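You operate a simulated robot arm through the tools that you are given. There is no shell and no other tool.

The job below is to be done with a simulated robot arm. You get a single attempt, and the scene is never put back.

Task
Put the thick teal ring in the grey collar and screw the cover on.
Fine: both thumb screws end tight. The other things stay put.

Only the result counts: the job must be done as asked and must still hold three seconds after the hand-in. Knocking over, shifting, dropping, spilling or breaking anything else fails it. A push-on lid holds only when it is set on centred and level and pressed home; a screw cap is set on level and turned clockwise until tight.

Robot
A 7-joint arm with a fingered hand, fixed in place. Base frame: the origin is on the floor under the middle of its stand, x ahead of it, y to its left, z up; the work surface is at about z = 85. Lengths are in cm, angles in degrees, forces in N, time in s.
With the tool pointing down near the work surface it reaches from about 18 to 64 cm from the base axis. Its first joint turns from -115.0 to 115.0 degrees. Payload 3.1 kg.
The tool frame sits at the grasp point between the pads (the TCP): z along the fingers, y along the line on which they close. The tips reach 2.2 cm beyond it. The gripper opens to 11.2 cm; its body begins 6 cm behind the TCP. The gripper is a hand of 3 fingers: y runs from the thumb to the fingers, the wrist lies at [0, 0, -21.8] in the tool frame, and closing takes about 1.5 s.
Orientation is that of the tool frame in the base frame, as a unit quaternion [w, x, y, z]. With the fingers straight down and closing along the base's y, the tool's x points along the base's -x, its y along +y and its z along -z.

Tools
- The arm moves only by the tool nudge_tool. Its argument "deltas" is a list of rows, each a list of 7 numbers: the shift along the tool's x, y, z in cm, then the turn, a rotation vector about the tool's x, y, z in degrees, then the finger opening in cm, from 0 to 11.2. In form: [[x, y, z, ax, ay, az, grip], ...]. A call has 1 to 20 rows; each row shifts and turns the commanded pose from where the row before left it, along the tool's axes as they then stand. A row lasts 0.2 s, in which the tool goes at most 5 cm and 8.6 degrees; a call with a longer step from one row to the next is refused whole, and so is a gripper value outside its range. Where a pose cannot be reached the arm comes as near as it can. A force on the tool above 90 N (or 10 N above the force at the start of the call, whichever is more), or a blocked arm, ends the call early, and 0.2 s more pass. The fingers move at their own pace (about 10.8 cm/s each) and stop on an object; they squeeze with about 24 N. The grip force told is the motor's: it shows also when the fingers shut on nothing. Time passes only in rows, and 0.2 s behind the last, so rows that do not move let the fingers close. The reply holds the time, the measured pose of the TCP, the force on the tool along the base axes, the opening and the grip force, in the units named above and with some noise, with the torque about the TCP (base axes, N m) and any sound that the robot's microphone picked up.
- Cameras (640 x 400 px; columns grow to the right, rows downward): "scene" is fixed at [23.27, -65.95, 160.73]; the picture's right is [0.69, -0.73, 0.00], its down [-0.58, -0.55, -0.61] and it looks along [0.44, 0.42, -0.80] (base axes); focal length 347 px, centre (320, 200). "wrist" rides on the gripper at [6.6, 0.3, -8] in the tool frame; the picture's right is [-0.05, 1.00, 0.00], its down [-0.77, -0.04, -0.64] and it looks along [-0.64, -0.03, 0.77] (tool axes); focal length 275 px, centre (320, 200). There is no depth. A picture from a camera that has moved, and an enlarged one, comes with that camera's place and axes in the base frame and with its lens. The place of the scene camera against the robot may be out by one fixed shift of up to 2.5 cm in any direction.
- camera(camera): a new picture of that camera. The clock stands still meanwhile.
- slide_trunk(by): slides the trunk up (or, below 0, down) by that many cm; the arm rides with it, the base frame stays. It gives what a move gives, with no picture.
- set_grasp(shape): the hand has 3 fingers and takes this shape, open, in about a second: jaw (thumb against the fingers, like two jaws); tri (thumb and two fingers); tip (a fingertip pinch); poke (one finger out to press); point (the index stretched); flat (the hand flat); cup (the hand cupped); fist (a fist). The gripper value then closes the fingers along that shape, each until it touches; the sizes above hold for jaw. It gives what a move gives, with no picture.
- enlarge(camera, box): a new picture of the part [left, top, right, bottom] of that camera's present view, enlarged. The clock stands still meanwhile.
- hand_in(): hands the job in; it is judged then, once.

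Places have to be worked out from the pictures, the camera data and where the tool is seen. Open the gripper and draw the arm clear of the work before you hand the job in, unless the task says otherwise.

The tools are called after "Request:" as name(argument=value, ...) on one line, values as JSON. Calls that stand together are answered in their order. nudge_tool: Moves the arm, as the interface text tells. Its arguments: {"type":"object","properties":{"deltas":{"type":"array","items":{"type":"array","items":{"type":"number"}}}},"required":["deltas"]} The other tools are called the same way: slide_trunk (by) moves the trunk up or down; set_grasp (shape) gives the hand a shape; camera (camera) takes a picture; enlarge (camera, box) takes an enlarged picture of a part of a camera's view; hand_in () hands the job in.

At the start:

```text
clock: 0.0
position: [45.86, -21.02, 115.31]
ee_rot: [-0.001, 0.0, 1.0, 0.0]
contact_force: [0.6, 0.5, -0.5]
torque: [-0.02, -0.01, -0.01]
grip_width: 11.18
grip_force: 0.0
shape: jaw
trunk travel left (down, up): [-82.5, 16.5]
```

scene: 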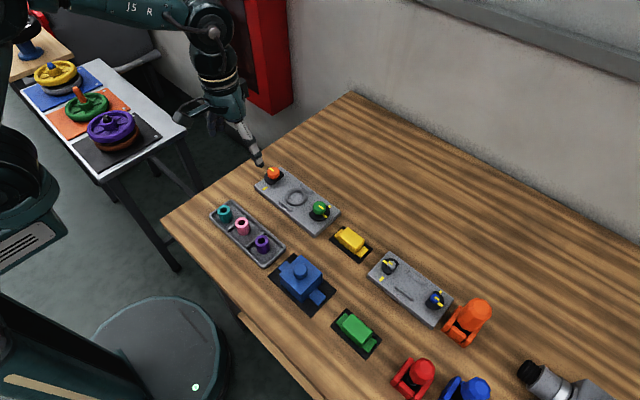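
wrist: 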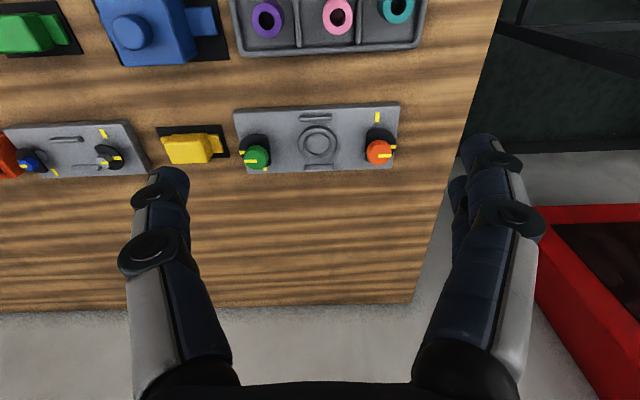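

I start by looking closer at the scene to identify the parts: ring tray, the grey collar, the thumb screws, and the cover.

Request:
enlarge(camera="scene", box=[190, 140, 350, 240])

Request:
enlarge(camera="scene", box=[300, 200, 500, 325])

Request:
enlarge(camera="wrist", box=[220, 0, 440, 180])

Request:
enlarge(camera="wrist", box=[0, 0, 220, 180])

```text
4.00 times, centred on (270, 190) of scene
camera zoom: at [23.27, -65.95, 160.73], right [0.69, -0.73, 0.0], down [-0.58, -0.55, -0.61], along [0.44, 0.42, -0.8], focal length 1387 px, centre (520, 240)
```

zoom: 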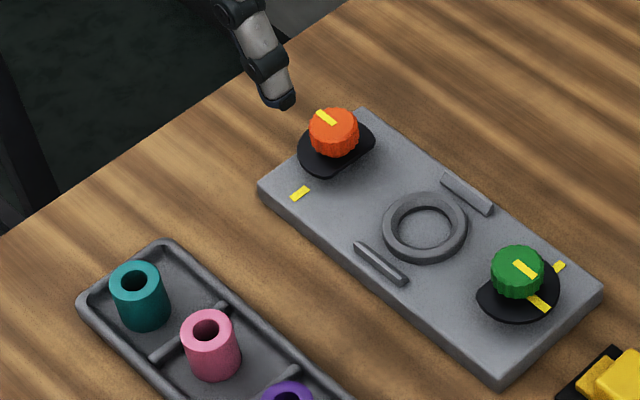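

```text
3.20 times, centred on (400, 262) of scene
camera zoom: at [23.27, -65.95, 160.73], right [0.69, -0.73, 0.0], down [-0.58, -0.55, -0.61], along [0.44, 0.42, -0.8], focal length 1109 px, centre (64, 0)
```

zoom: 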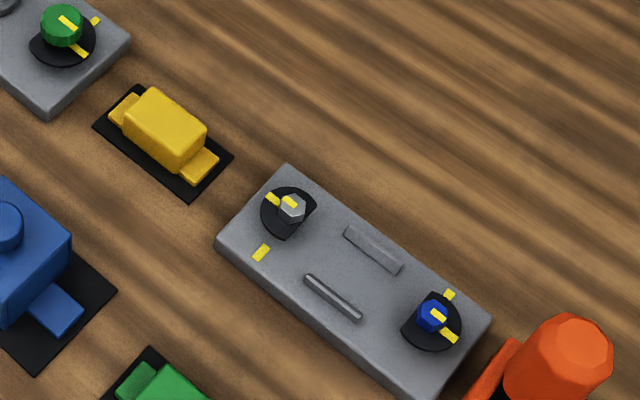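

```text
2.22 times, centred on (330, 90) of wrist
camera zoom: at [39.19, -20.81, 123.47], right [0.05, 1.0, 0.0], down [0.77, -0.04, 0.64], along [0.64, -0.03, -0.77], focal length 612 px, centre (298, 444)
```

zoom: 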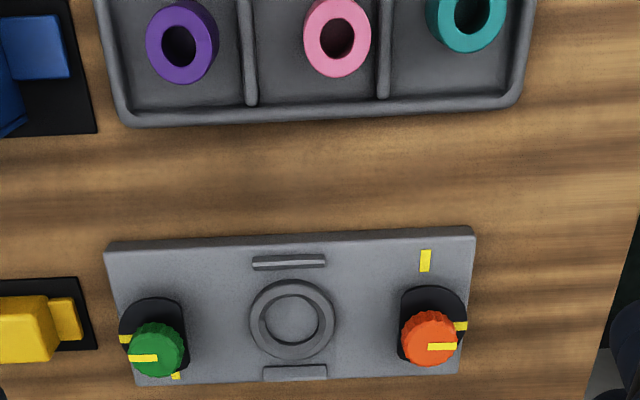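

```text
2.22 times, centred on (110, 90) of wrist
camera zoom: at [39.19, -20.81, 123.47], right [0.05, 1.0, 0.0], down [0.77, -0.04, 0.64], along [0.64, -0.03, -0.77], focal length 612 px, centre (787, 444)
```

zoom: 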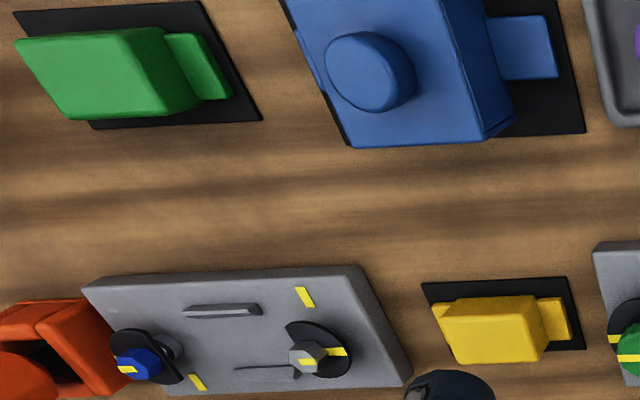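

The grey plate with the collar, orange and green knobs sits near (58.6, -22), and the ring tray near (42, -20). I'll move the hand lower and ahead for a closer look at the plate, keeping well above everything.

Request:
nudge_tool(deltas=[[-3, 0, 2, 0, 0, 0, 11.2], [-3, 0, 2, 0, 0, 0, 11.2], [-3, 0, 2, 0, 0, 0, 11.2], [0, 0, 2, 0, 0, 0, 11.2], [0, 0, 0, 0, 0, 0, 11.2]])

Request:
camera(camera="wrist")

Request:
enlarge(camera="scene", box=[0, 40, 200, 180])

```text
clock: 1.2
position: [54.83, -21.14, 107.16]
ee_rot: [0.0, 0.0, 1.0, 0.0]
contact_force: [0.2, 0.4, 0.9]
torque: [0.0, 0.02, 0.01]
grip_width: 11.19
grip_force: 0.1
shape: jaw
trunk travel left (down, up): [-82.5, 16.5]
```

```text
taken
camera wrist: at [48.09, -20.83, 115.42], right [0.05, 1.0, 0.0], down [0.77, -0.04, 0.64], along [0.64, -0.03, -0.77], focal length 275 px, centre (320, 200)
```

wrist: 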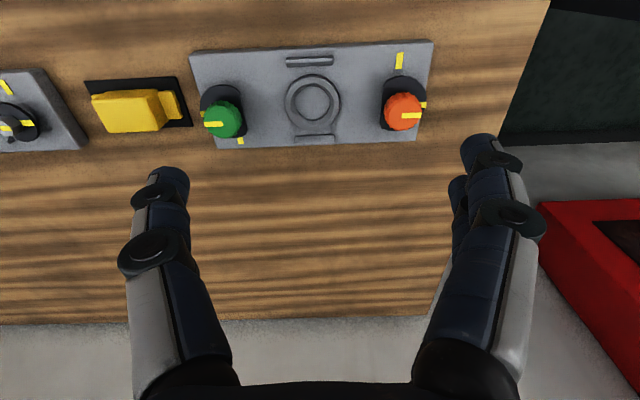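

```text
2.86 times, centred on (100, 110) of scene
camera zoom: at [23.27, -65.95, 160.73], right [0.69, -0.73, 0.0], down [-0.58, -0.55, -0.61], along [0.44, 0.42, -0.8], focal length 990 px, centre (949, 457)
```

zoom: 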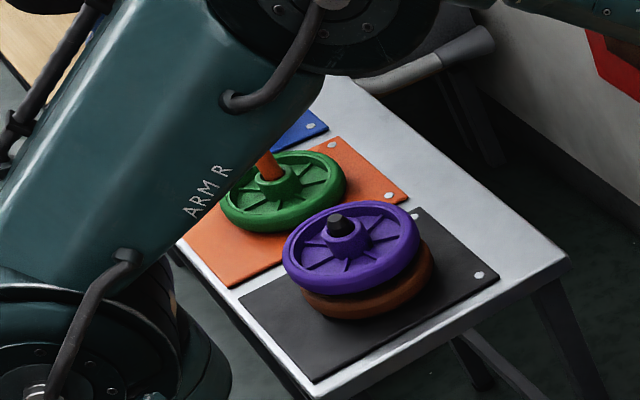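

The wheels on the side table look unrelated. I enlarge the wrist view on the collar plate, the yellow block, and use the scene camera for the other blocks.

Request:
enlarge(camera="wrist", box=[180, 30, 440, 160])

Request:
enlarge(camera="wrist", box=[0, 40, 200, 160])

Request:
enlarge(camera="scene", box=[260, 220, 400, 360])

Request:
enlarge(camera="scene", box=[200, 190, 300, 270])

Request:
enlarge(camera="scene", box=[380, 280, 620, 400])

```text
2.46 times, centred on (310, 95) of wrist
camera zoom: at [48.09, -20.83, 115.42], right [0.05, 1.0, 0.0], down [0.77, -0.04, 0.64], along [0.64, -0.03, -0.77], focal length 678 px, centre (345, 458)
```

zoom: 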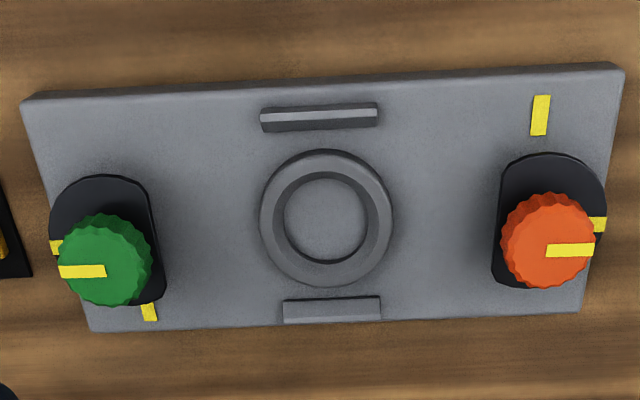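

```text
3.20 times, centred on (100, 100) of wrist
camera zoom: at [48.09, -20.83, 115.42], right [0.05, 1.0, 0.0], down [0.77, -0.04, 0.64], along [0.64, -0.03, -0.77], focal length 881 px, centre (1024, 520)
```

zoom: 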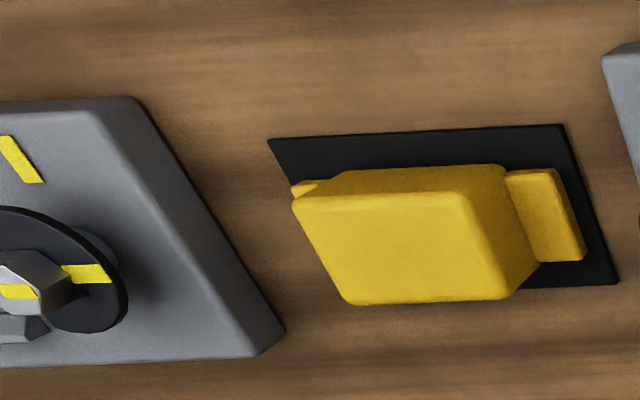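

```text
2.86 times, centred on (330, 290) of scene
camera zoom: at [23.27, -65.95, 160.73], right [0.69, -0.73, 0.0], down [-0.58, -0.55, -0.61], along [0.44, 0.42, -0.8], focal length 990 px, centre (291, -57)
```

zoom: 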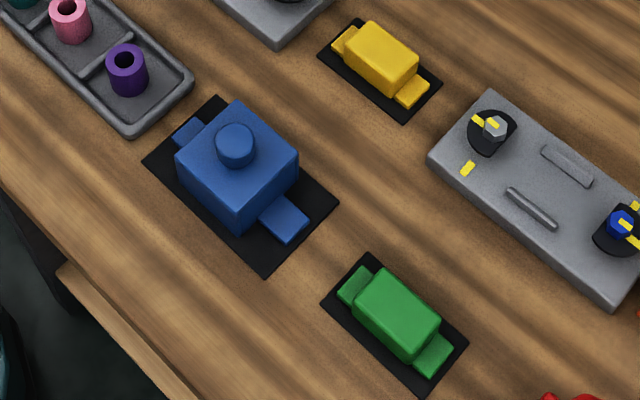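

```text
5.00 times, centred on (250, 230) of scene
camera zoom: at [23.27, -65.95, 160.73], right [0.69, -0.73, 0.0], down [-0.58, -0.55, -0.61], along [0.44, 0.42, -0.8], focal length 1733 px, centre (670, 50)
```

zoom: 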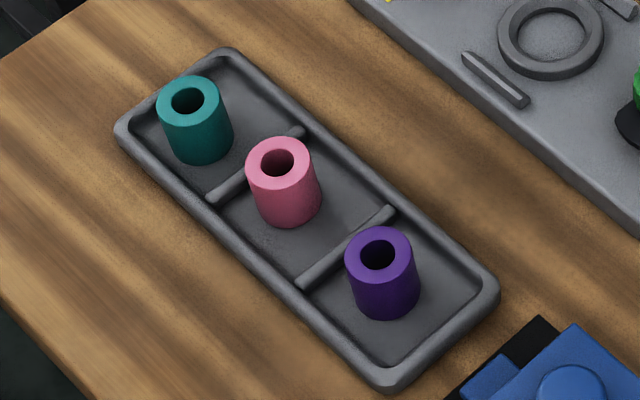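

```text
2.67 times, centred on (500, 340) of scene
camera zoom: at [23.27, -65.95, 160.73], right [0.69, -0.73, 0.0], down [-0.58, -0.55, -0.61], along [0.44, 0.42, -0.8], focal length 924 px, centre (-160, -173)
```

zoom: 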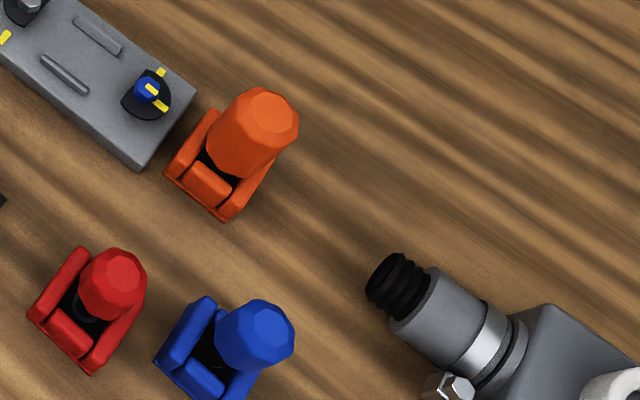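

The big blue block with the round handle has a footprint that fits between the bars of the collar plate, so it is the cover for it. The small yellow and green blocks fit the narrower hex-screw plate. I'll now go above the teal ring at about (42, -12.7) to measure it.

Request:
nudge_tool(deltas=[[2.5, 1.7, 1.4, 0, 0, 0, 11.2], [2.5, 1.7, 1.4, 0, 0, 0, 11.2], [2.5, 1.7, 1.4, 0, 0, 0, 11.2], [2.5, 1.7, 1.4, 0, 0, 0, 11.2], [2.5, 1.7, 1.4, 0, 0, 0, 11.2], [0, 0, 0, 0, 0, 0, 11.2]])

Request:
camera(camera="wrist")

Request:
enlarge(camera="wrist", box=[220, 100, 420, 225])

```text
clock: 2.6
position: [42.6, -12.59, 100.37]
ee_rot: [-0.001, 0.0, 1.0, 0.0]
contact_force: [-0.1, 0.1, 0.2]
torque: [-0.01, -0.04, 0.0]
grip_width: 11.19
grip_force: 0.2
shape: jaw
trunk travel left (down, up): [-82.5, 16.5]
```

```text
taken
camera wrist: at [35.83, -12.38, 108.5], right [0.05, 1.0, 0.0], down [0.77, -0.04, 0.64], along [0.64, -0.03, -0.77], focal length 275 px, centre (320, 200)
```

wrist: 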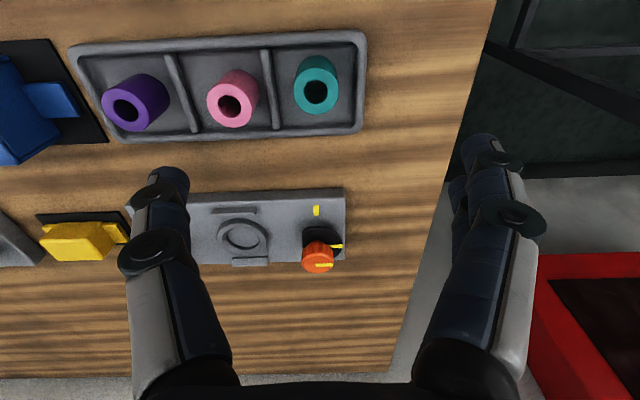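

```text
3.20 times, centred on (320, 162) of wrist
camera zoom: at [35.83, -12.38, 108.5], right [0.05, 1.0, 0.0], down [0.77, -0.04, 0.64], along [0.64, -0.03, -0.77], focal length 881 px, centre (320, 320)
```

zoom: 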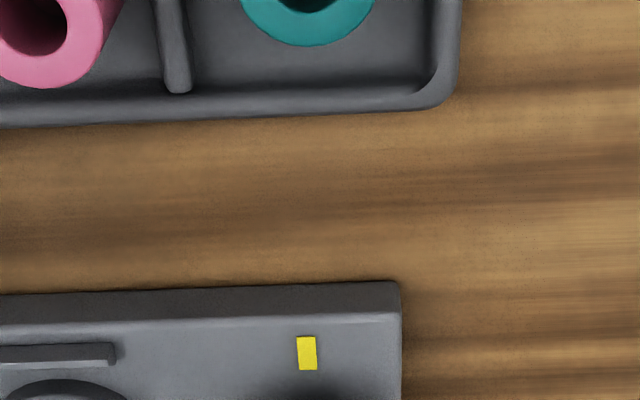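

The teal ring shows at about pixel (316, 87). I enlarge that part to measure its top and base.

Request:
enlarge(camera="wrist", box=[240, 20, 400, 145])

```text
3.20 times, centred on (320, 82) of wrist
camera zoom: at [35.83, -12.38, 108.5], right [0.05, 1.0, 0.0], down [0.77, -0.04, 0.64], along [0.64, -0.03, -0.77], focal length 881 px, centre (320, 576)
```

zoom: 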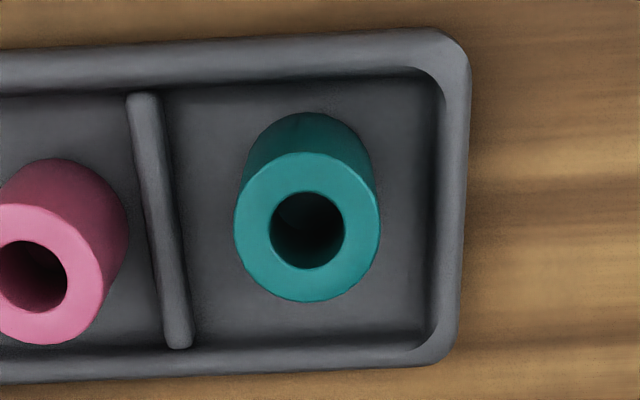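

The teal ring is about 3.15 cm across, 3.35 cm tall, centred near (42.2, -12.9), with its top at about z 89; the pink ring is too close for closing along y. I'll turn the hand 90° so it closes along x, and look again.

Request:
nudge_tool(deltas=[[0, 0, 0, 0, 0, 8.4, 7], [0, 0, 0, 0, 0, 8.4, 7], [0, 0, 0, 0, 0, 8.4, 7], [0, 0, 0, 0, 0, 8.4, 7], [0, 0, 0, 0, 0, 8.4, 7], [0, 0, 0, 0, 0, 8.4, 7], [0, 0, 0, 0, 0, 8.4, 7], [0, 0, 0, 0, 0, 8.4, 7], [0, 0, 0, 0, 0, 8.4, 7], [0, 0, 0, 0, 0, 8.4, 7], [0, 0, 0, 0, 0, 6, 7], [0, 0, 0, 0, 0, 0, 7]])

Request:
camera(camera="wrist")

Request:
camera(camera="scene")

```text
clock: 5.2
position: [42.51, -12.55, 100.36]
ee_rot: [0.0, 0.708, 0.706, 0.0]
contact_force: [-0.3, -0.6, 0.1]
torque: [0.02, -0.02, -0.03]
grip_width: 7.02
grip_force: 0.0
shape: jaw
trunk travel left (down, up): [-82.5, 16.5]
```

```text
taken
camera wrist: at [42.63, -6.03, 108.44], right [1.0, -0.05, 0.0], down [-0.04, -0.77, 0.64], along [-0.03, -0.64, -0.77], focal length 275 px, centre (320, 200)
```

wrist: 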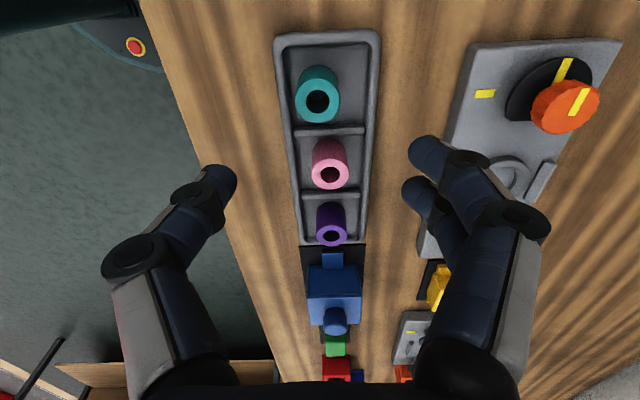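

```text
taken
```

scene: 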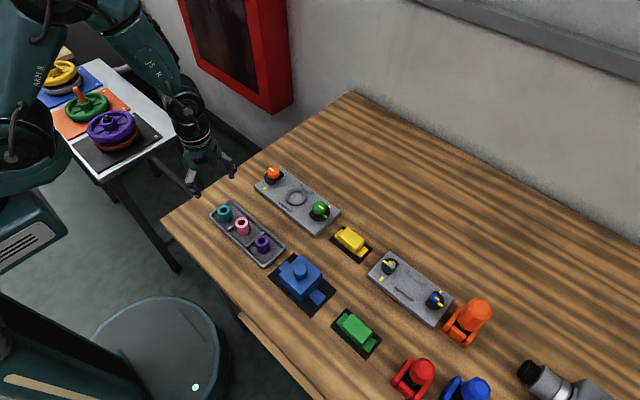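

The 90° turn works well. I enlarge the ring again from this side to cross-check its position.

Request:
enlarge(camera="wrist", box=[240, 20, 400, 145])

Request:
enlarge(camera="wrist", box=[420, 20, 640, 180])

```text
3.20 times, centred on (320, 82) of wrist
camera zoom: at [42.63, -6.03, 108.44], right [1.0, -0.05, 0.0], down [-0.04, -0.77, 0.64], along [-0.03, -0.64, -0.77], focal length 881 px, centre (320, 576)
```

zoom: 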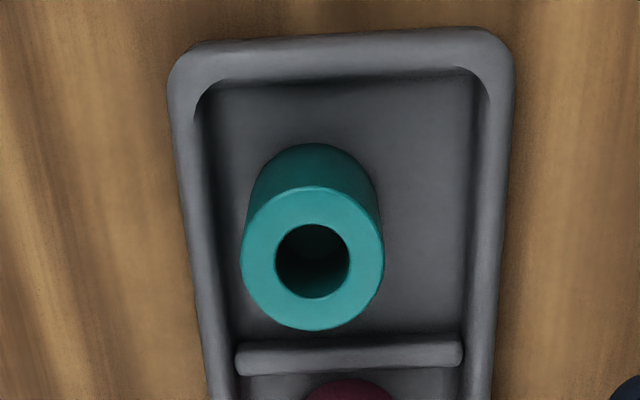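

```text
2.50 times, centred on (530, 100) of wrist
camera zoom: at [42.63, -6.03, 108.44], right [1.0, -0.05, 0.0], down [-0.04, -0.77, 0.64], along [-0.03, -0.64, -0.77], focal length 688 px, centre (-205, 450)
```

zoom: 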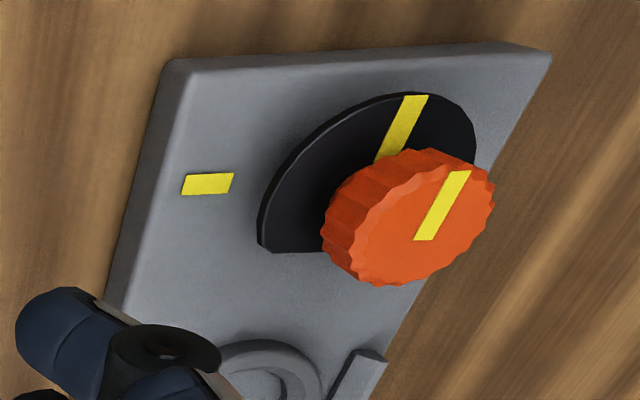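

From both views the ring centre is at about (42.18, -13.0). I narrow the opening to 5.5 cm and come down to just above it, then check.

Request:
nudge_tool(deltas=[[-0.15, -0.1, 2, 0, 0, 0, 5.5], [-0.15, -0.1, 2, 0, 0, 0, 5.5], [-0.15, -0.07, 2, 0, 0, 0, 5.5], [0, 0, 1.5, 0, 0, 0, 5.5], [0, 0, 0, 0, 0, 0, 5.5]])

Request:
camera(camera="wrist")

Request:
enlarge(camera="scene", box=[170, 140, 290, 230])

```text
clock: 6.4
position: [42.19, -12.95, 92.72]
ee_rot: [-0.001, 0.708, 0.706, 0.0]
contact_force: [0.0, -0.3, 0.0]
torque: [-0.02, -0.02, 0.0]
grip_width: 5.53
grip_force: 0.0
shape: jaw
trunk travel left (down, up): [-82.5, 16.5]
```

```text
taken
camera wrist: at [42.4, -6.37, 100.94], right [1.0, -0.05, 0.0], down [-0.04, -0.77, 0.64], along [-0.03, -0.64, -0.77], focal length 275 px, centre (320, 200)
```

wrist: 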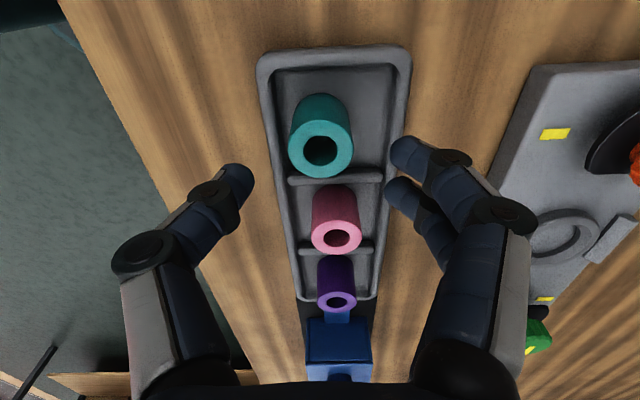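

```text
4.44 times, centred on (230, 185) of scene
camera zoom: at [23.27, -65.95, 160.73], right [0.69, -0.73, 0.0], down [-0.58, -0.55, -0.61], along [0.44, 0.42, -0.8], focal length 1541 px, centre (720, 267)
```

zoom: 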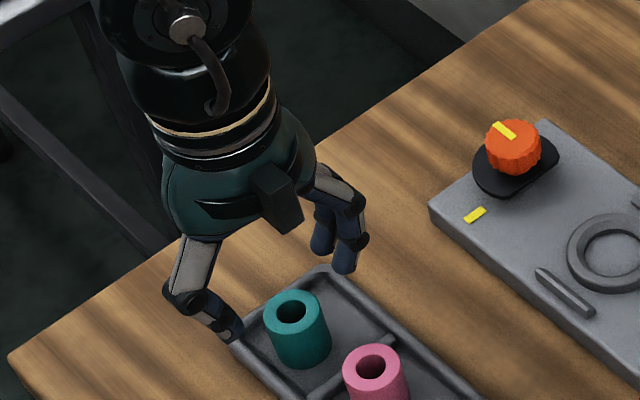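

The ring is centred under the hand with the fingers straddling it clear of the tray walls. I come down to z ≈ 89.4 and close.

Request:
nudge_tool(deltas=[[0, 0, 1.2, 0, 0, 0, 5.5], [0, 0, 1.2, 0, 0, 0, 5.5], [0, 0, 0.9, 0, 0, 0, 5.5], [0, 0, 0, 0, 0, 0, 5.5], [0, 0, 0, 0, 0, 0, 2.5], [0, 0, 0, 0, 0, 0, 2.5], [0, 0, 0, 0, 0, 0, 2.5], [0, 0, 0, 0, 0, 0, 2.5], [0, 0, 0, 0, 0, 0, 2.5], [0, 0, 0, 0, 0, 0, 2.5]])

Request:
camera(camera="wrist")

```text
clock: 8.6
position: [42.23, -12.98, 89.54]
ee_rot: [0.0, 0.708, 0.706, 0.0]
contact_force: [0.4, 0.3, -0.6]
torque: [0.01, -0.01, 0.0]
grip_width: 2.26
grip_force: 23.9
shape: jaw
trunk travel left (down, up): [-82.5, 16.5]
```

```text
taken
camera wrist: at [42.37, -6.45, 97.65], right [1.0, -0.05, 0.0], down [-0.04, -0.77, 0.64], along [-0.03, -0.64, -0.77], focal length 275 px, centre (320, 200)
```

wrist: 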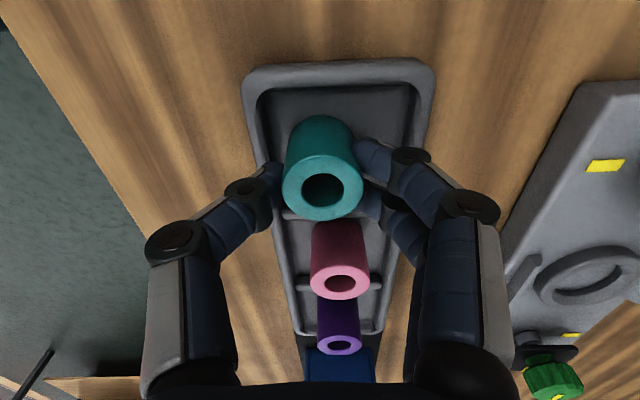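

The three fingers have closed round the ring (width 2.26, as the cylinder nests between the two fingers). I lift it straight up and check the hold.

Request:
nudge_tool(deltas=[[0, 0, -0.5, 0, 0, 0, 2.0], [0, 0, -1, 0, 0, 0, 2.0], [0, 0, -2, 0, 0, 0, 2.0], [0, 0, -3, 0, 0, 0, 2.0], [0, 0, -3, 0, 0, 0, 2.0], [0, 0, 0, 0, 0, 0, 2.0]])

Request:
camera(camera="wrist")

Request:
enlarge(camera="scene", box=[170, 120, 310, 225])

```text
clock: 10.0
position: [42.15, -13.13, 99.12]
ee_rot: [-0.001, 0.707, 0.707, -0.001]
contact_force: [0.2, -0.1, 0.6]
torque: [0.01, 0.0, 0.01]
grip_width: 2.23
grip_force: 24.2
shape: jaw
trunk travel left (down, up): [-82.5, 16.5]
```

```text
taken
camera wrist: at [42.53, -6.55, 107.21], right [1.0, -0.05, 0.0], down [-0.04, -0.77, 0.64], along [-0.03, -0.63, -0.77], focal length 275 px, centre (320, 200)
```

wrist: 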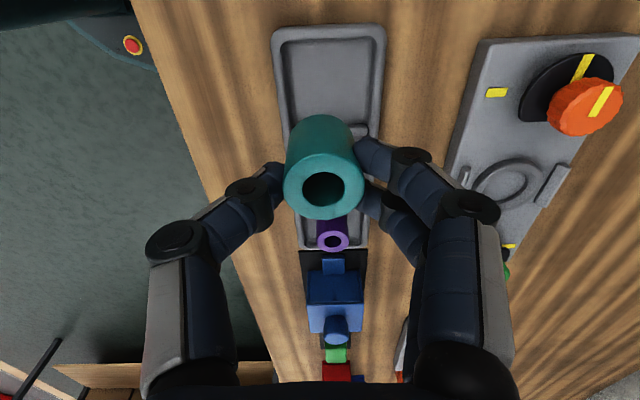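

```text
3.81 times, centred on (240, 172) of scene
camera zoom: at [23.27, -65.95, 160.73], right [0.69, -0.73, 0.0], down [-0.58, -0.55, -0.61], along [0.44, 0.42, -0.8], focal length 1321 px, centre (625, 305)
```

zoom: 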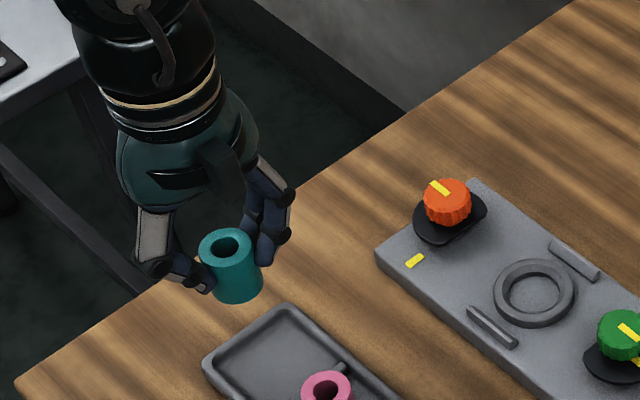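

The ring is held upright. I enlarge the wrist view to find the ring's offset from the tool point before carrying it to the collar.

Request:
enlarge(camera="wrist", box=[260, 105, 388, 230])

```text
3.20 times, centred on (324, 168) of wrist
camera zoom: at [42.53, -6.55, 107.21], right [1.0, -0.05, 0.0], down [-0.04, -0.77, 0.64], along [-0.03, -0.63, -0.77], focal length 881 px, centre (307, 304)
```

zoom: 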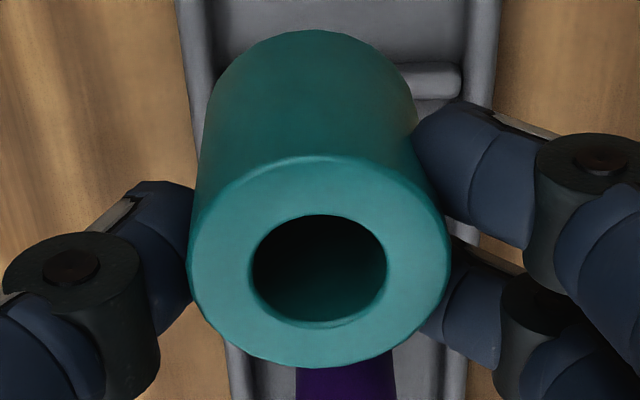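

The ring sits about 0.15 cm (+x, +y) from the tool point. I carry it at this height towards the collar, stopping at y ≈ -25 so the collar shows ahead of the ring in the wrist view.

Request:
nudge_tool(deltas=[[-2, 2.7, 0, 0, 0, 0, 2.0], [-2, 2.7, 0, 0, 0, 0, 2.0], [-2, 2.7, 0, 0, 0, 0, 2.0], [-2, 2.7, 0, 0, 0, 0, 2.0], [-2, 2.7, 0, 0, 0, 0, 2.0], [-2, 2.7, 0, 0, 0, 0, 2.0], [0, 0, 0, 0, 0, 0, 2.0]])

Request:
camera(camera="wrist")

Request:
enlarge(camera="wrist", box=[200, 0, 440, 150])

```text
clock: 11.6
position: [58.36, -25.05, 99.03]
ee_rot: [-0.001, 0.707, 0.707, 0.0]
contact_force: [0.0, -0.1, 0.0]
torque: [-0.01, 0.0, 0.0]
grip_width: 2.21
grip_force: 24.1
shape: jaw
trunk travel left (down, up): [-82.5, 16.5]
```

```text
taken
camera wrist: at [58.6, -18.49, 107.18], right [1.0, -0.05, 0.0], down [-0.04, -0.77, 0.64], along [-0.03, -0.64, -0.77], focal length 275 px, centre (320, 200)
```

wrist: 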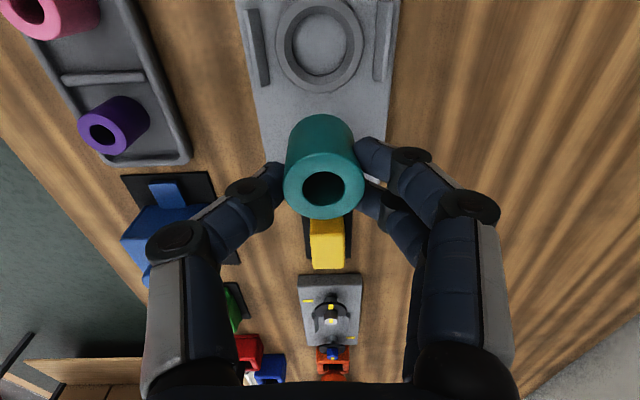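

```text
2.67 times, centred on (320, 75) of wrist
camera zoom: at [58.6, -18.49, 107.18], right [1.0, -0.05, 0.0], down [-0.04, -0.77, 0.64], along [-0.03, -0.64, -0.77], focal length 734 px, centre (320, 533)
```

zoom: 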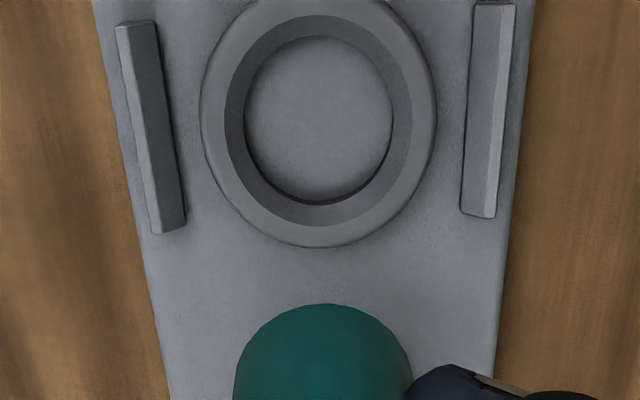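

The collar has a wide chamfered mouth (4.4 cm narrowing to about 3.6 cm) and its centre is 2.70 cm along +y from the ring with almost no x error. I move over it and lower to just above the mouth to check.

Request:
nudge_tool(deltas=[[1.35, 0, 0, 0, 0, 0, 2.0], [1.35, 0, 0, 0, 0, 0, 2.0], [0, 0, 2, 0, 0, 0, 2.0], [0, 0, 2, 0, 0, 0, 2.0], [0, 0, 1.8, 0, 0, 0, 2.0], [0, 0, 0, 0, 0, 0, 2.0]])

Request:
camera(camera="wrist")

Request:
enlarge(camera="wrist", box=[240, 60, 400, 220])

Request:
enlarge(camera="scene", box=[230, 130, 370, 240])

```text
clock: 13.0
position: [58.3, -22.32, 93.12]
ee_rot: [0.0, 0.707, 0.707, 0.001]
contact_force: [0.2, -0.5, 0.3]
torque: [0.0, -0.01, 0.03]
grip_width: 2.19
grip_force: 24.2
shape: jaw
trunk travel left (down, up): [-82.5, 16.5]
```

```text
taken
camera wrist: at [58.5, -15.71, 101.4], right [1.0, -0.05, 0.0], down [-0.04, -0.77, 0.64], along [-0.03, -0.64, -0.77], focal length 275 px, centre (320, 200)
```

wrist: 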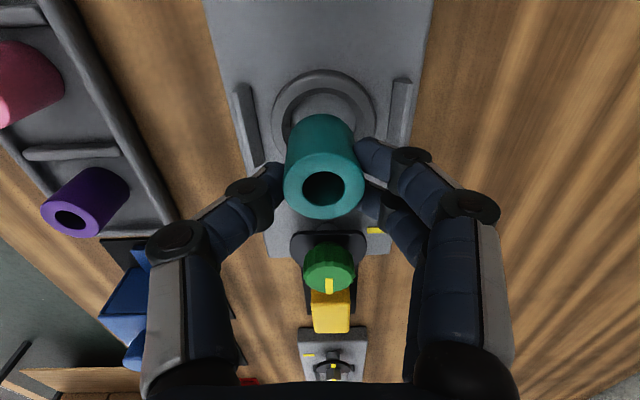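

```text
2.50 times, centred on (320, 140) of wrist
camera zoom: at [58.5, -15.71, 101.4], right [1.0, -0.05, 0.0], down [-0.04, -0.77, 0.64], along [-0.03, -0.64, -0.77], focal length 688 px, centre (320, 350)
```

zoom: 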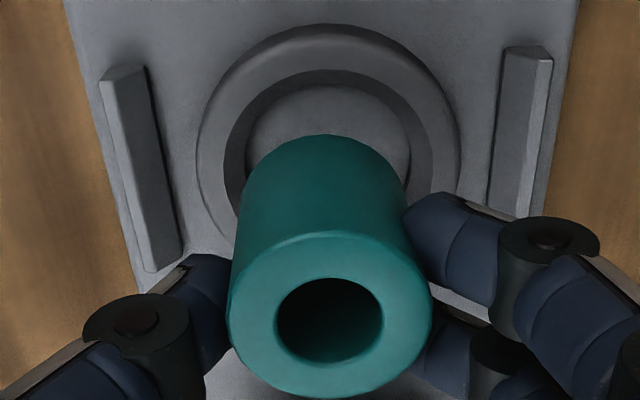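

```text
3.64 times, centred on (300, 185) of scene
camera zoom: at [23.27, -65.95, 160.73], right [0.69, -0.73, 0.0], down [-0.58, -0.55, -0.61], along [0.44, 0.42, -0.8], focal length 1261 px, centre (393, 254)
```

zoom: 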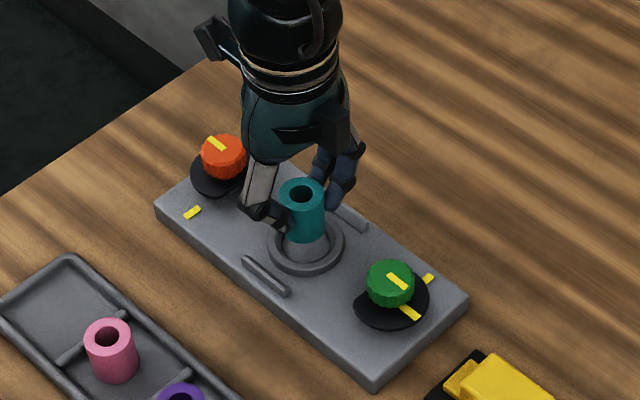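

The ring is lined up with the collar to within about 1 mm (well inside the chamfer). I shift +0.05 cm in x and lower slowly into the collar.

Request:
nudge_tool(deltas=[[0, 0.05, 0.4, 0, 0, 0, 2.0], [0, 0, 0.4, 0, 0, 0, 2.0], [0, 0, 0.4, 0, 0, 0, 2.0], [0, 0, 0.4, 0, 0, 0, 2.0], [0, 0, 0.3, 0, 0, 0, 2.0], [0, 0, 0, 0, 0, 0, 2.0]])

Request:
camera(camera="wrist")

Request:
enlarge(camera="scene", box=[250, 150, 350, 230])

```text
clock: 14.4
position: [58.35, -22.26, 91.22]
ee_rot: [0.0, 0.707, 0.707, 0.0]
contact_force: [0.9, -1.2, -0.6]
torque: [0.01, 0.02, -0.01]
grip_width: 2.21
grip_force: 24.3
shape: jaw
trunk travel left (down, up): [-82.5, 16.5]
```

```text
taken
camera wrist: at [58.59, -15.75, 99.42], right [1.0, -0.05, 0.0], down [-0.04, -0.77, 0.64], along [-0.03, -0.64, -0.77], focal length 275 px, centre (320, 200)
```

wrist: 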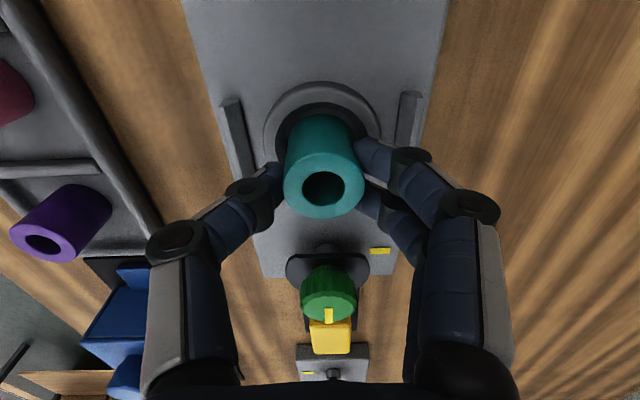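

```text
5.00 times, centred on (300, 190) of scene
camera zoom: at [23.27, -65.95, 160.73], right [0.69, -0.73, 0.0], down [-0.58, -0.55, -0.61], along [0.44, 0.42, -0.8], focal length 1733 px, centre (420, 250)
```

zoom: 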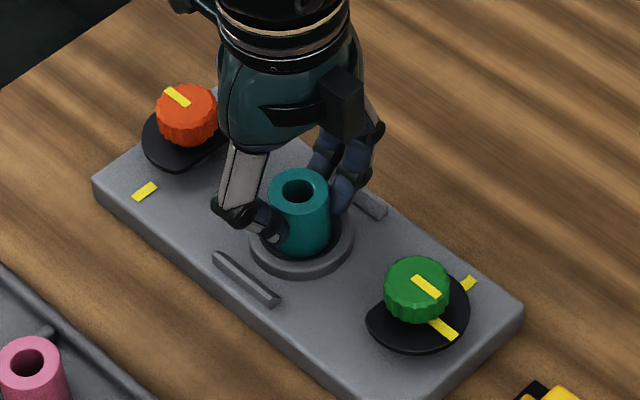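

The ring's lower end is entering the collar mouth with hardly any force. I go on down in small steps and watch the force.

Request:
nudge_tool(deltas=[[0, 0, 0.15, 0, 0, 0, 2.0], [0, 0, 0.15, 0, 0, 0, 2.0], [0, 0, 0.15, 0, 0, 0, 2.0], [0, 0, 0, 0, 0, 0, 2.0]])

Request:
enlarge(camera="wrist", box=[240, 70, 400, 230])

```text
clock: 15.4
position: [58.43, -22.3, 90.81]
ee_rot: [0.0, 0.707, 0.707, 0.0]
contact_force: [0.1, -0.6, 3.4]
torque: [0.01, -0.03, -0.01]
grip_width: 2.23
grip_force: 24.3
shape: jaw
trunk travel left (down, up): [-82.5, 16.5]
```

```text
2.50 times, centred on (320, 150) of wrist
camera zoom: at [58.6, -15.75, 99.0], right [1.0, -0.05, 0.0], down [-0.04, -0.77, 0.64], along [-0.03, -0.64, -0.77], focal length 688 px, centre (320, 325)
```

zoom: 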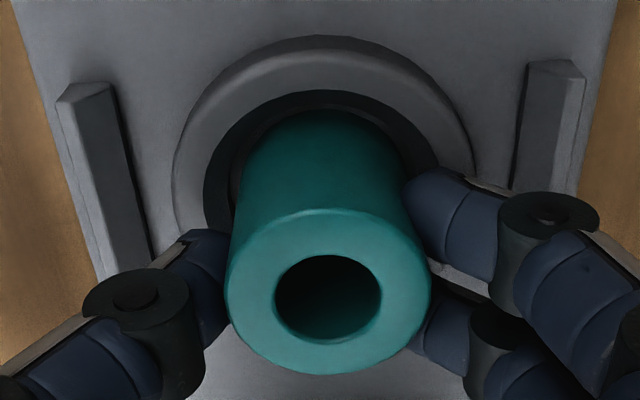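

A 3.4 N upward force shows a first touch, with the ring bottom at about z 87.0. I press on by tiny steps to see whether it is seated or on the chamfer.

Request:
nudge_tool(deltas=[[0, 0, 0.1, 0, 0, 0, 2.0], [0, 0, 0, 0, 0, 0, 2.0]])

```text
clock: 16.0
position: [58.48, -22.31, 90.83]
ee_rot: [0.0, 0.708, 0.706, 0.001]
contact_force: [0.6, -1.1, 5.7]
torque: [0.03, -0.07, -0.03]
grip_width: 2.25
grip_force: 24.0
shape: jaw
trunk travel left (down, up): [-82.5, 16.5]
```

Height has stopped changing while force rises to 5.7 N, so the ring is resting on the collar floor. I open the fingers gently and look.

Request:
nudge_tool(deltas=[[0, 0, 0, 0, 0, 0, 2.6], [0, 0, 0, 0, 0, 0, 3.2], [0, 0, 0, 0, 0, 0, 4.0], [0, 0, 0, 0, 0, 0, 5.0], [0, 0, 0, 0, 0, 0, 5.5], [0, 0, 0, 0, 0, 0, 5.5]])

Request:
camera(camera="wrist")

Request:
enlarge(camera="wrist", box=[240, 70, 400, 230])

```text
clock: 17.4
position: [58.48, -22.26, 90.82]
ee_rot: [-0.001, 0.707, 0.707, 0.0]
contact_force: [-1.0, 0.4, 1.0]
torque: [-0.01, 0.05, 0.04]
grip_width: 5.43
grip_force: 0.1
shape: jaw
trunk travel left (down, up): [-82.5, 16.5]
```

```text
taken
camera wrist: at [58.62, -15.74, 98.91], right [1.0, -0.05, 0.0], down [-0.04, -0.77, 0.64], along [-0.03, -0.64, -0.77], focal length 275 px, centre (320, 200)
```

wrist: 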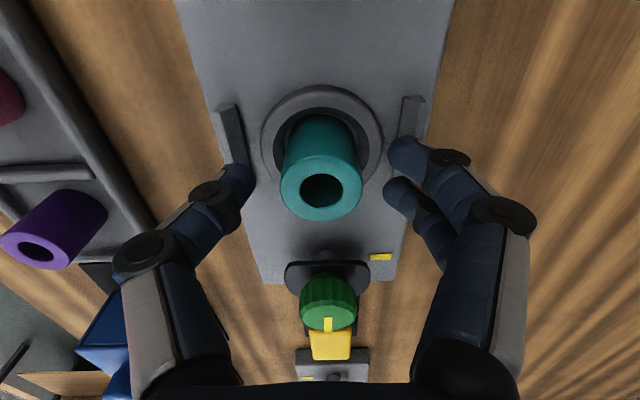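

```text
2.50 times, centred on (320, 150) of wrist
camera zoom: at [58.62, -15.74, 98.91], right [1.0, -0.05, 0.0], down [-0.04, -0.77, 0.64], along [-0.03, -0.64, -0.77], focal length 688 px, centre (320, 325)
```

zoom: 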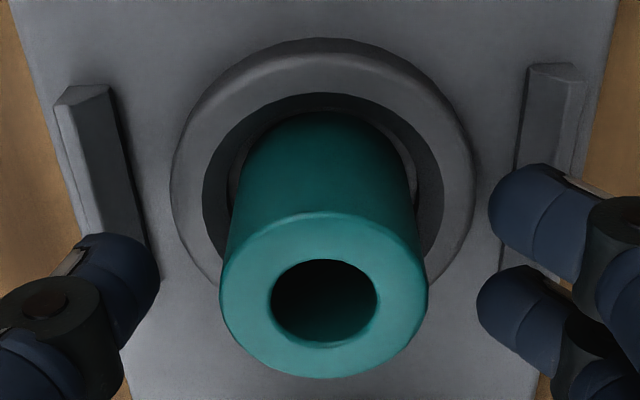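

The ring stands upright in the collar, centred. I raise the hand straight up and then head over to the blue cover near (43, -40).

Request:
nudge_tool(deltas=[[0, 0, -2, 0, 0, 0, 5.5], [0, 0, -3, 0, 0, 0, 6.5], [0, 0, -4, 0, 0, 0, 8], [0, 0, -4, 0, 0, 0, 10.5], [0, 0, 0, 0, 0, 0, 10.5]])

Request:
camera(camera="wrist")

Request:
enlarge(camera="scene", box=[250, 150, 350, 230])

```text
clock: 18.6
position: [58.52, -22.33, 103.77]
ee_rot: [0.0, 0.707, 0.707, 0.0]
contact_force: [1.1, -0.3, 0.6]
torque: [0.01, 0.03, 0.0]
grip_width: 10.5
grip_force: 0.1
shape: jaw
trunk travel left (down, up): [-82.5, 16.5]
```

```text
taken
camera wrist: at [58.72, -15.82, 111.95], right [1.0, -0.05, 0.0], down [-0.04, -0.77, 0.64], along [-0.03, -0.64, -0.77], focal length 275 px, centre (320, 200)
```

wrist: 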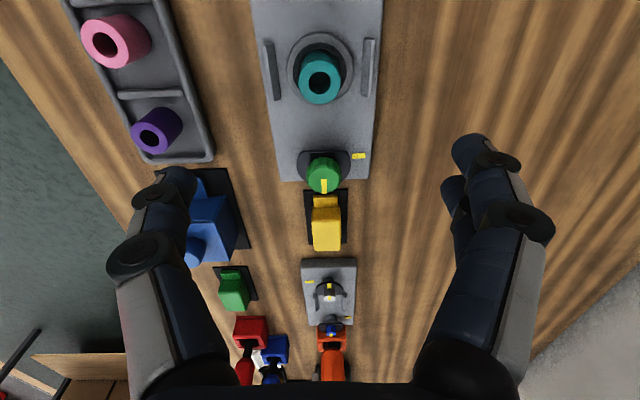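

```text
5.00 times, centred on (300, 190) of scene
camera zoom: at [23.27, -65.95, 160.73], right [0.69, -0.73, 0.0], down [-0.58, -0.55, -0.61], along [0.44, 0.42, -0.8], focal length 1733 px, centre (420, 250)
```

zoom: 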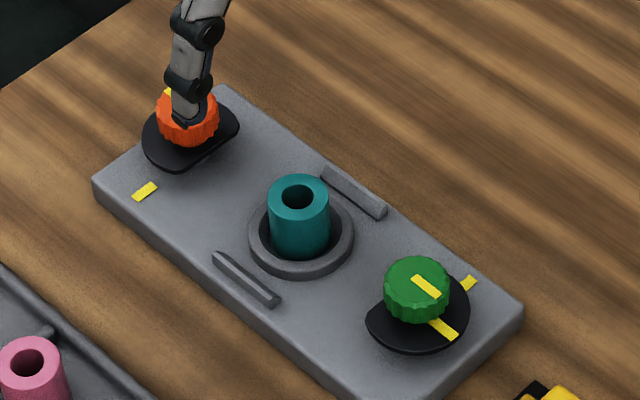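

The ring is well seated. Now I travel at z ≈ 104 to above the blue cover for measurement.

Request:
nudge_tool(deltas=[[-3.1, -2.6, 0, 0, 0, 0, 10.5], [-3.1, -2.6, 0, 0, 0, 0, 10.5], [-3.1, -2.6, 0, 0, 0, 0, 10.5], [-3.1, -2.6, 0, 0, 0, 0, 10.5], [-3.1, -2.6, 0, 0, 0, 0, 10.5], [-3.1, -2.6, 0, 0, 0, 0, 10.5], [0, 0, 0, 0, 0, 0, 10.5]])

Request:
camera(camera="wrist")

Request:
enlarge(camera="wrist", box=[220, 0, 420, 180])

```text
clock: 20.2
position: [42.62, -40.95, 103.91]
ee_rot: [0.001, 0.707, 0.707, -0.001]
contact_force: [0.4, 0.7, -0.1]
torque: [0.0, 0.03, 0.03]
grip_width: 10.48
grip_force: 0.1
shape: jaw
trunk travel left (down, up): [-82.5, 16.5]
```

```text
taken
camera wrist: at [42.87, -34.39, 112.02], right [1.0, -0.05, 0.0], down [-0.04, -0.77, 0.64], along [-0.03, -0.64, -0.77], focal length 275 px, centre (320, 200)
```

wrist: 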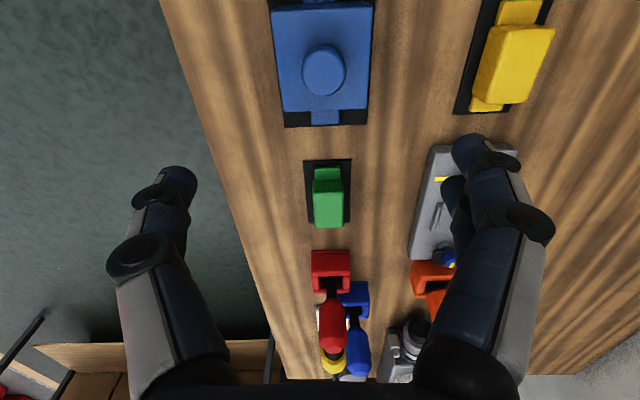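

```text
2.22 times, centred on (320, 90) of wrist
camera zoom: at [42.87, -34.39, 112.02], right [1.0, -0.05, 0.0], down [-0.04, -0.77, 0.64], along [-0.03, -0.64, -0.77], focal length 612 px, centre (320, 444)
```

zoom: 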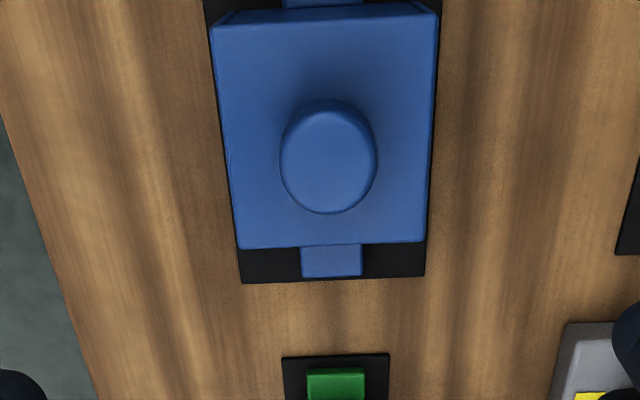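

The cover body is about 6.9 cm square, top at about z 89.6, centred near (42.95, -39.85), aligned with the axes; tabs run along y. I line up over it with the fingers along x and lower part way.

Request:
nudge_tool(deltas=[[0.57, 0.18, 1.0, 0, 0, 0, 11.2], [0.56, 0.17, 2, 0, 0, 0, 11.2], [0, 0, 2, 0, 0, 0, 11.2], [0, 0, 2, 0, 0, 0, 11.2], [0, 0, 1.5, 0, 0, 0, 11.2], [0, 0, 0, 0, 0, 0, 11.2]])

Request:
camera(camera="wrist")

Request:
enlarge(camera="wrist", box=[180, 20, 440, 200])

Request:
enlarge(camera="scene", box=[230, 210, 370, 330])

```text
clock: 21.6
position: [43.02, -39.63, 95.43]
ee_rot: [0.0, 0.707, 0.707, 0.0]
contact_force: [0.0, -0.1, -0.5]
torque: [-0.01, -0.01, 0.0]
grip_width: 11.18
grip_force: 0.0
shape: jaw
trunk travel left (down, up): [-82.5, 16.5]
```

```text
taken
camera wrist: at [43.28, -33.15, 103.54], right [1.0, -0.05, 0.0], down [-0.04, -0.77, 0.64], along [-0.03, -0.64, -0.77], focal length 275 px, centre (320, 200)
```

wrist: 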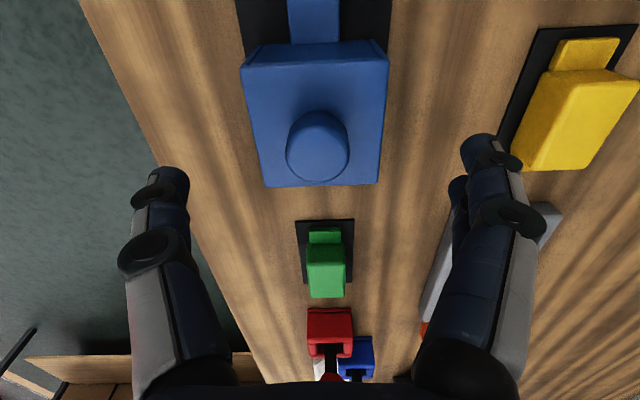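

```text
2.22 times, centred on (310, 110) of wrist
camera zoom: at [43.28, -33.15, 103.54], right [1.0, -0.05, 0.0], down [-0.04, -0.77, 0.64], along [-0.03, -0.64, -0.77], focal length 612 px, centre (342, 400)
```

zoom: 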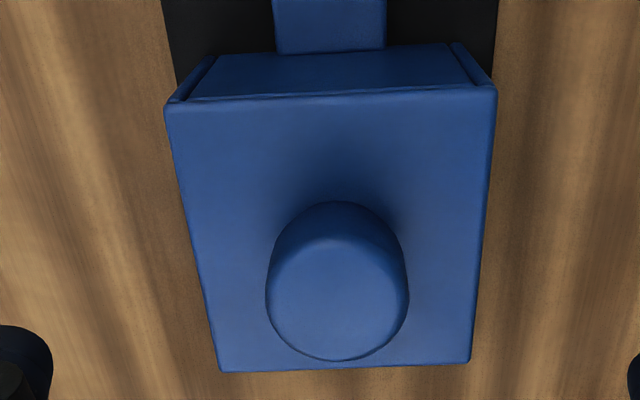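

```text
3.33 times, centred on (300, 270) of scene
camera zoom: at [23.27, -65.95, 160.73], right [0.69, -0.73, 0.0], down [-0.58, -0.55, -0.61], along [0.44, 0.42, -0.8], focal length 1156 px, centre (387, -33)
```

zoom: 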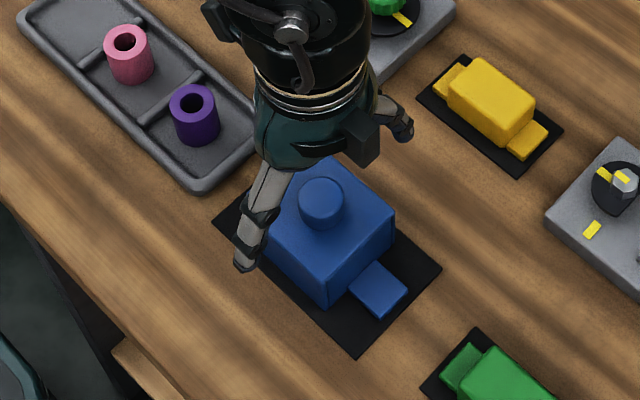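

The cover is centred to about 1 mm under the hand (needs -0.1 in x and y), top about z 89.8. I lower to z ≈ 89.3 and close the fingers on its x faces.

Request:
nudge_tool(deltas=[[-0.1, -0.1, 1.5, 0, 0, 0, 11.2], [0, 0, 1.5, 0, 0, 0, 11.2], [0, 0, 1.5, 0, 0, 0, 11.2], [0, 0, 1.0, 0, 0, 0, 11.2], [0, 0, 0.6, 0, 0, 0, 11.2], [0, 0, 0, 0, 0, 0, 11.2], [0, 0, 0, 0, 0, 0, 11.2]])

Request:
camera(camera="wrist")

Request:
enlarge(camera="scene", box=[230, 210, 370, 330])

```text
clock: 23.2
position: [42.95, -39.89, 89.21]
ee_rot: [0.001, 0.707, 0.707, 0.0]
contact_force: [-0.3, -0.3, -0.7]
torque: [-0.01, 0.03, 0.03]
grip_width: 11.18
grip_force: 0.1
shape: jaw
trunk travel left (down, up): [-82.5, 16.5]
```

```text
taken
camera wrist: at [43.11, -33.3, 97.35], right [1.0, -0.05, 0.0], down [-0.04, -0.77, 0.64], along [-0.03, -0.64, -0.77], focal length 275 px, centre (320, 200)
```

wrist: 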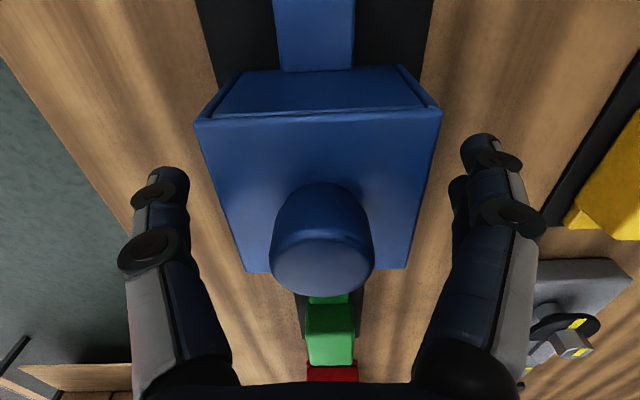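

```text
3.33 times, centred on (300, 270) of scene
camera zoom: at [23.27, -65.95, 160.73], right [0.69, -0.73, 0.0], down [-0.58, -0.55, -0.61], along [0.44, 0.42, -0.8], focal length 1156 px, centre (387, -33)
```

zoom: 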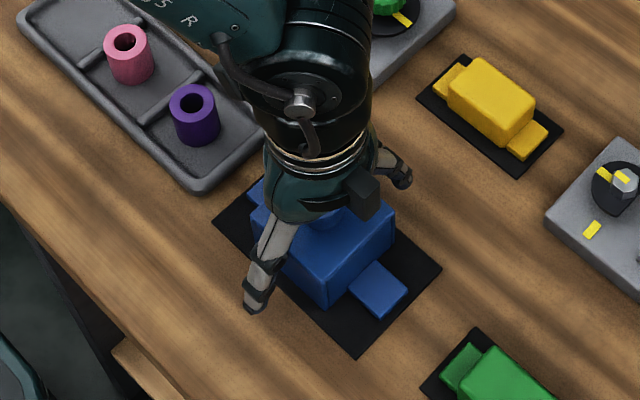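

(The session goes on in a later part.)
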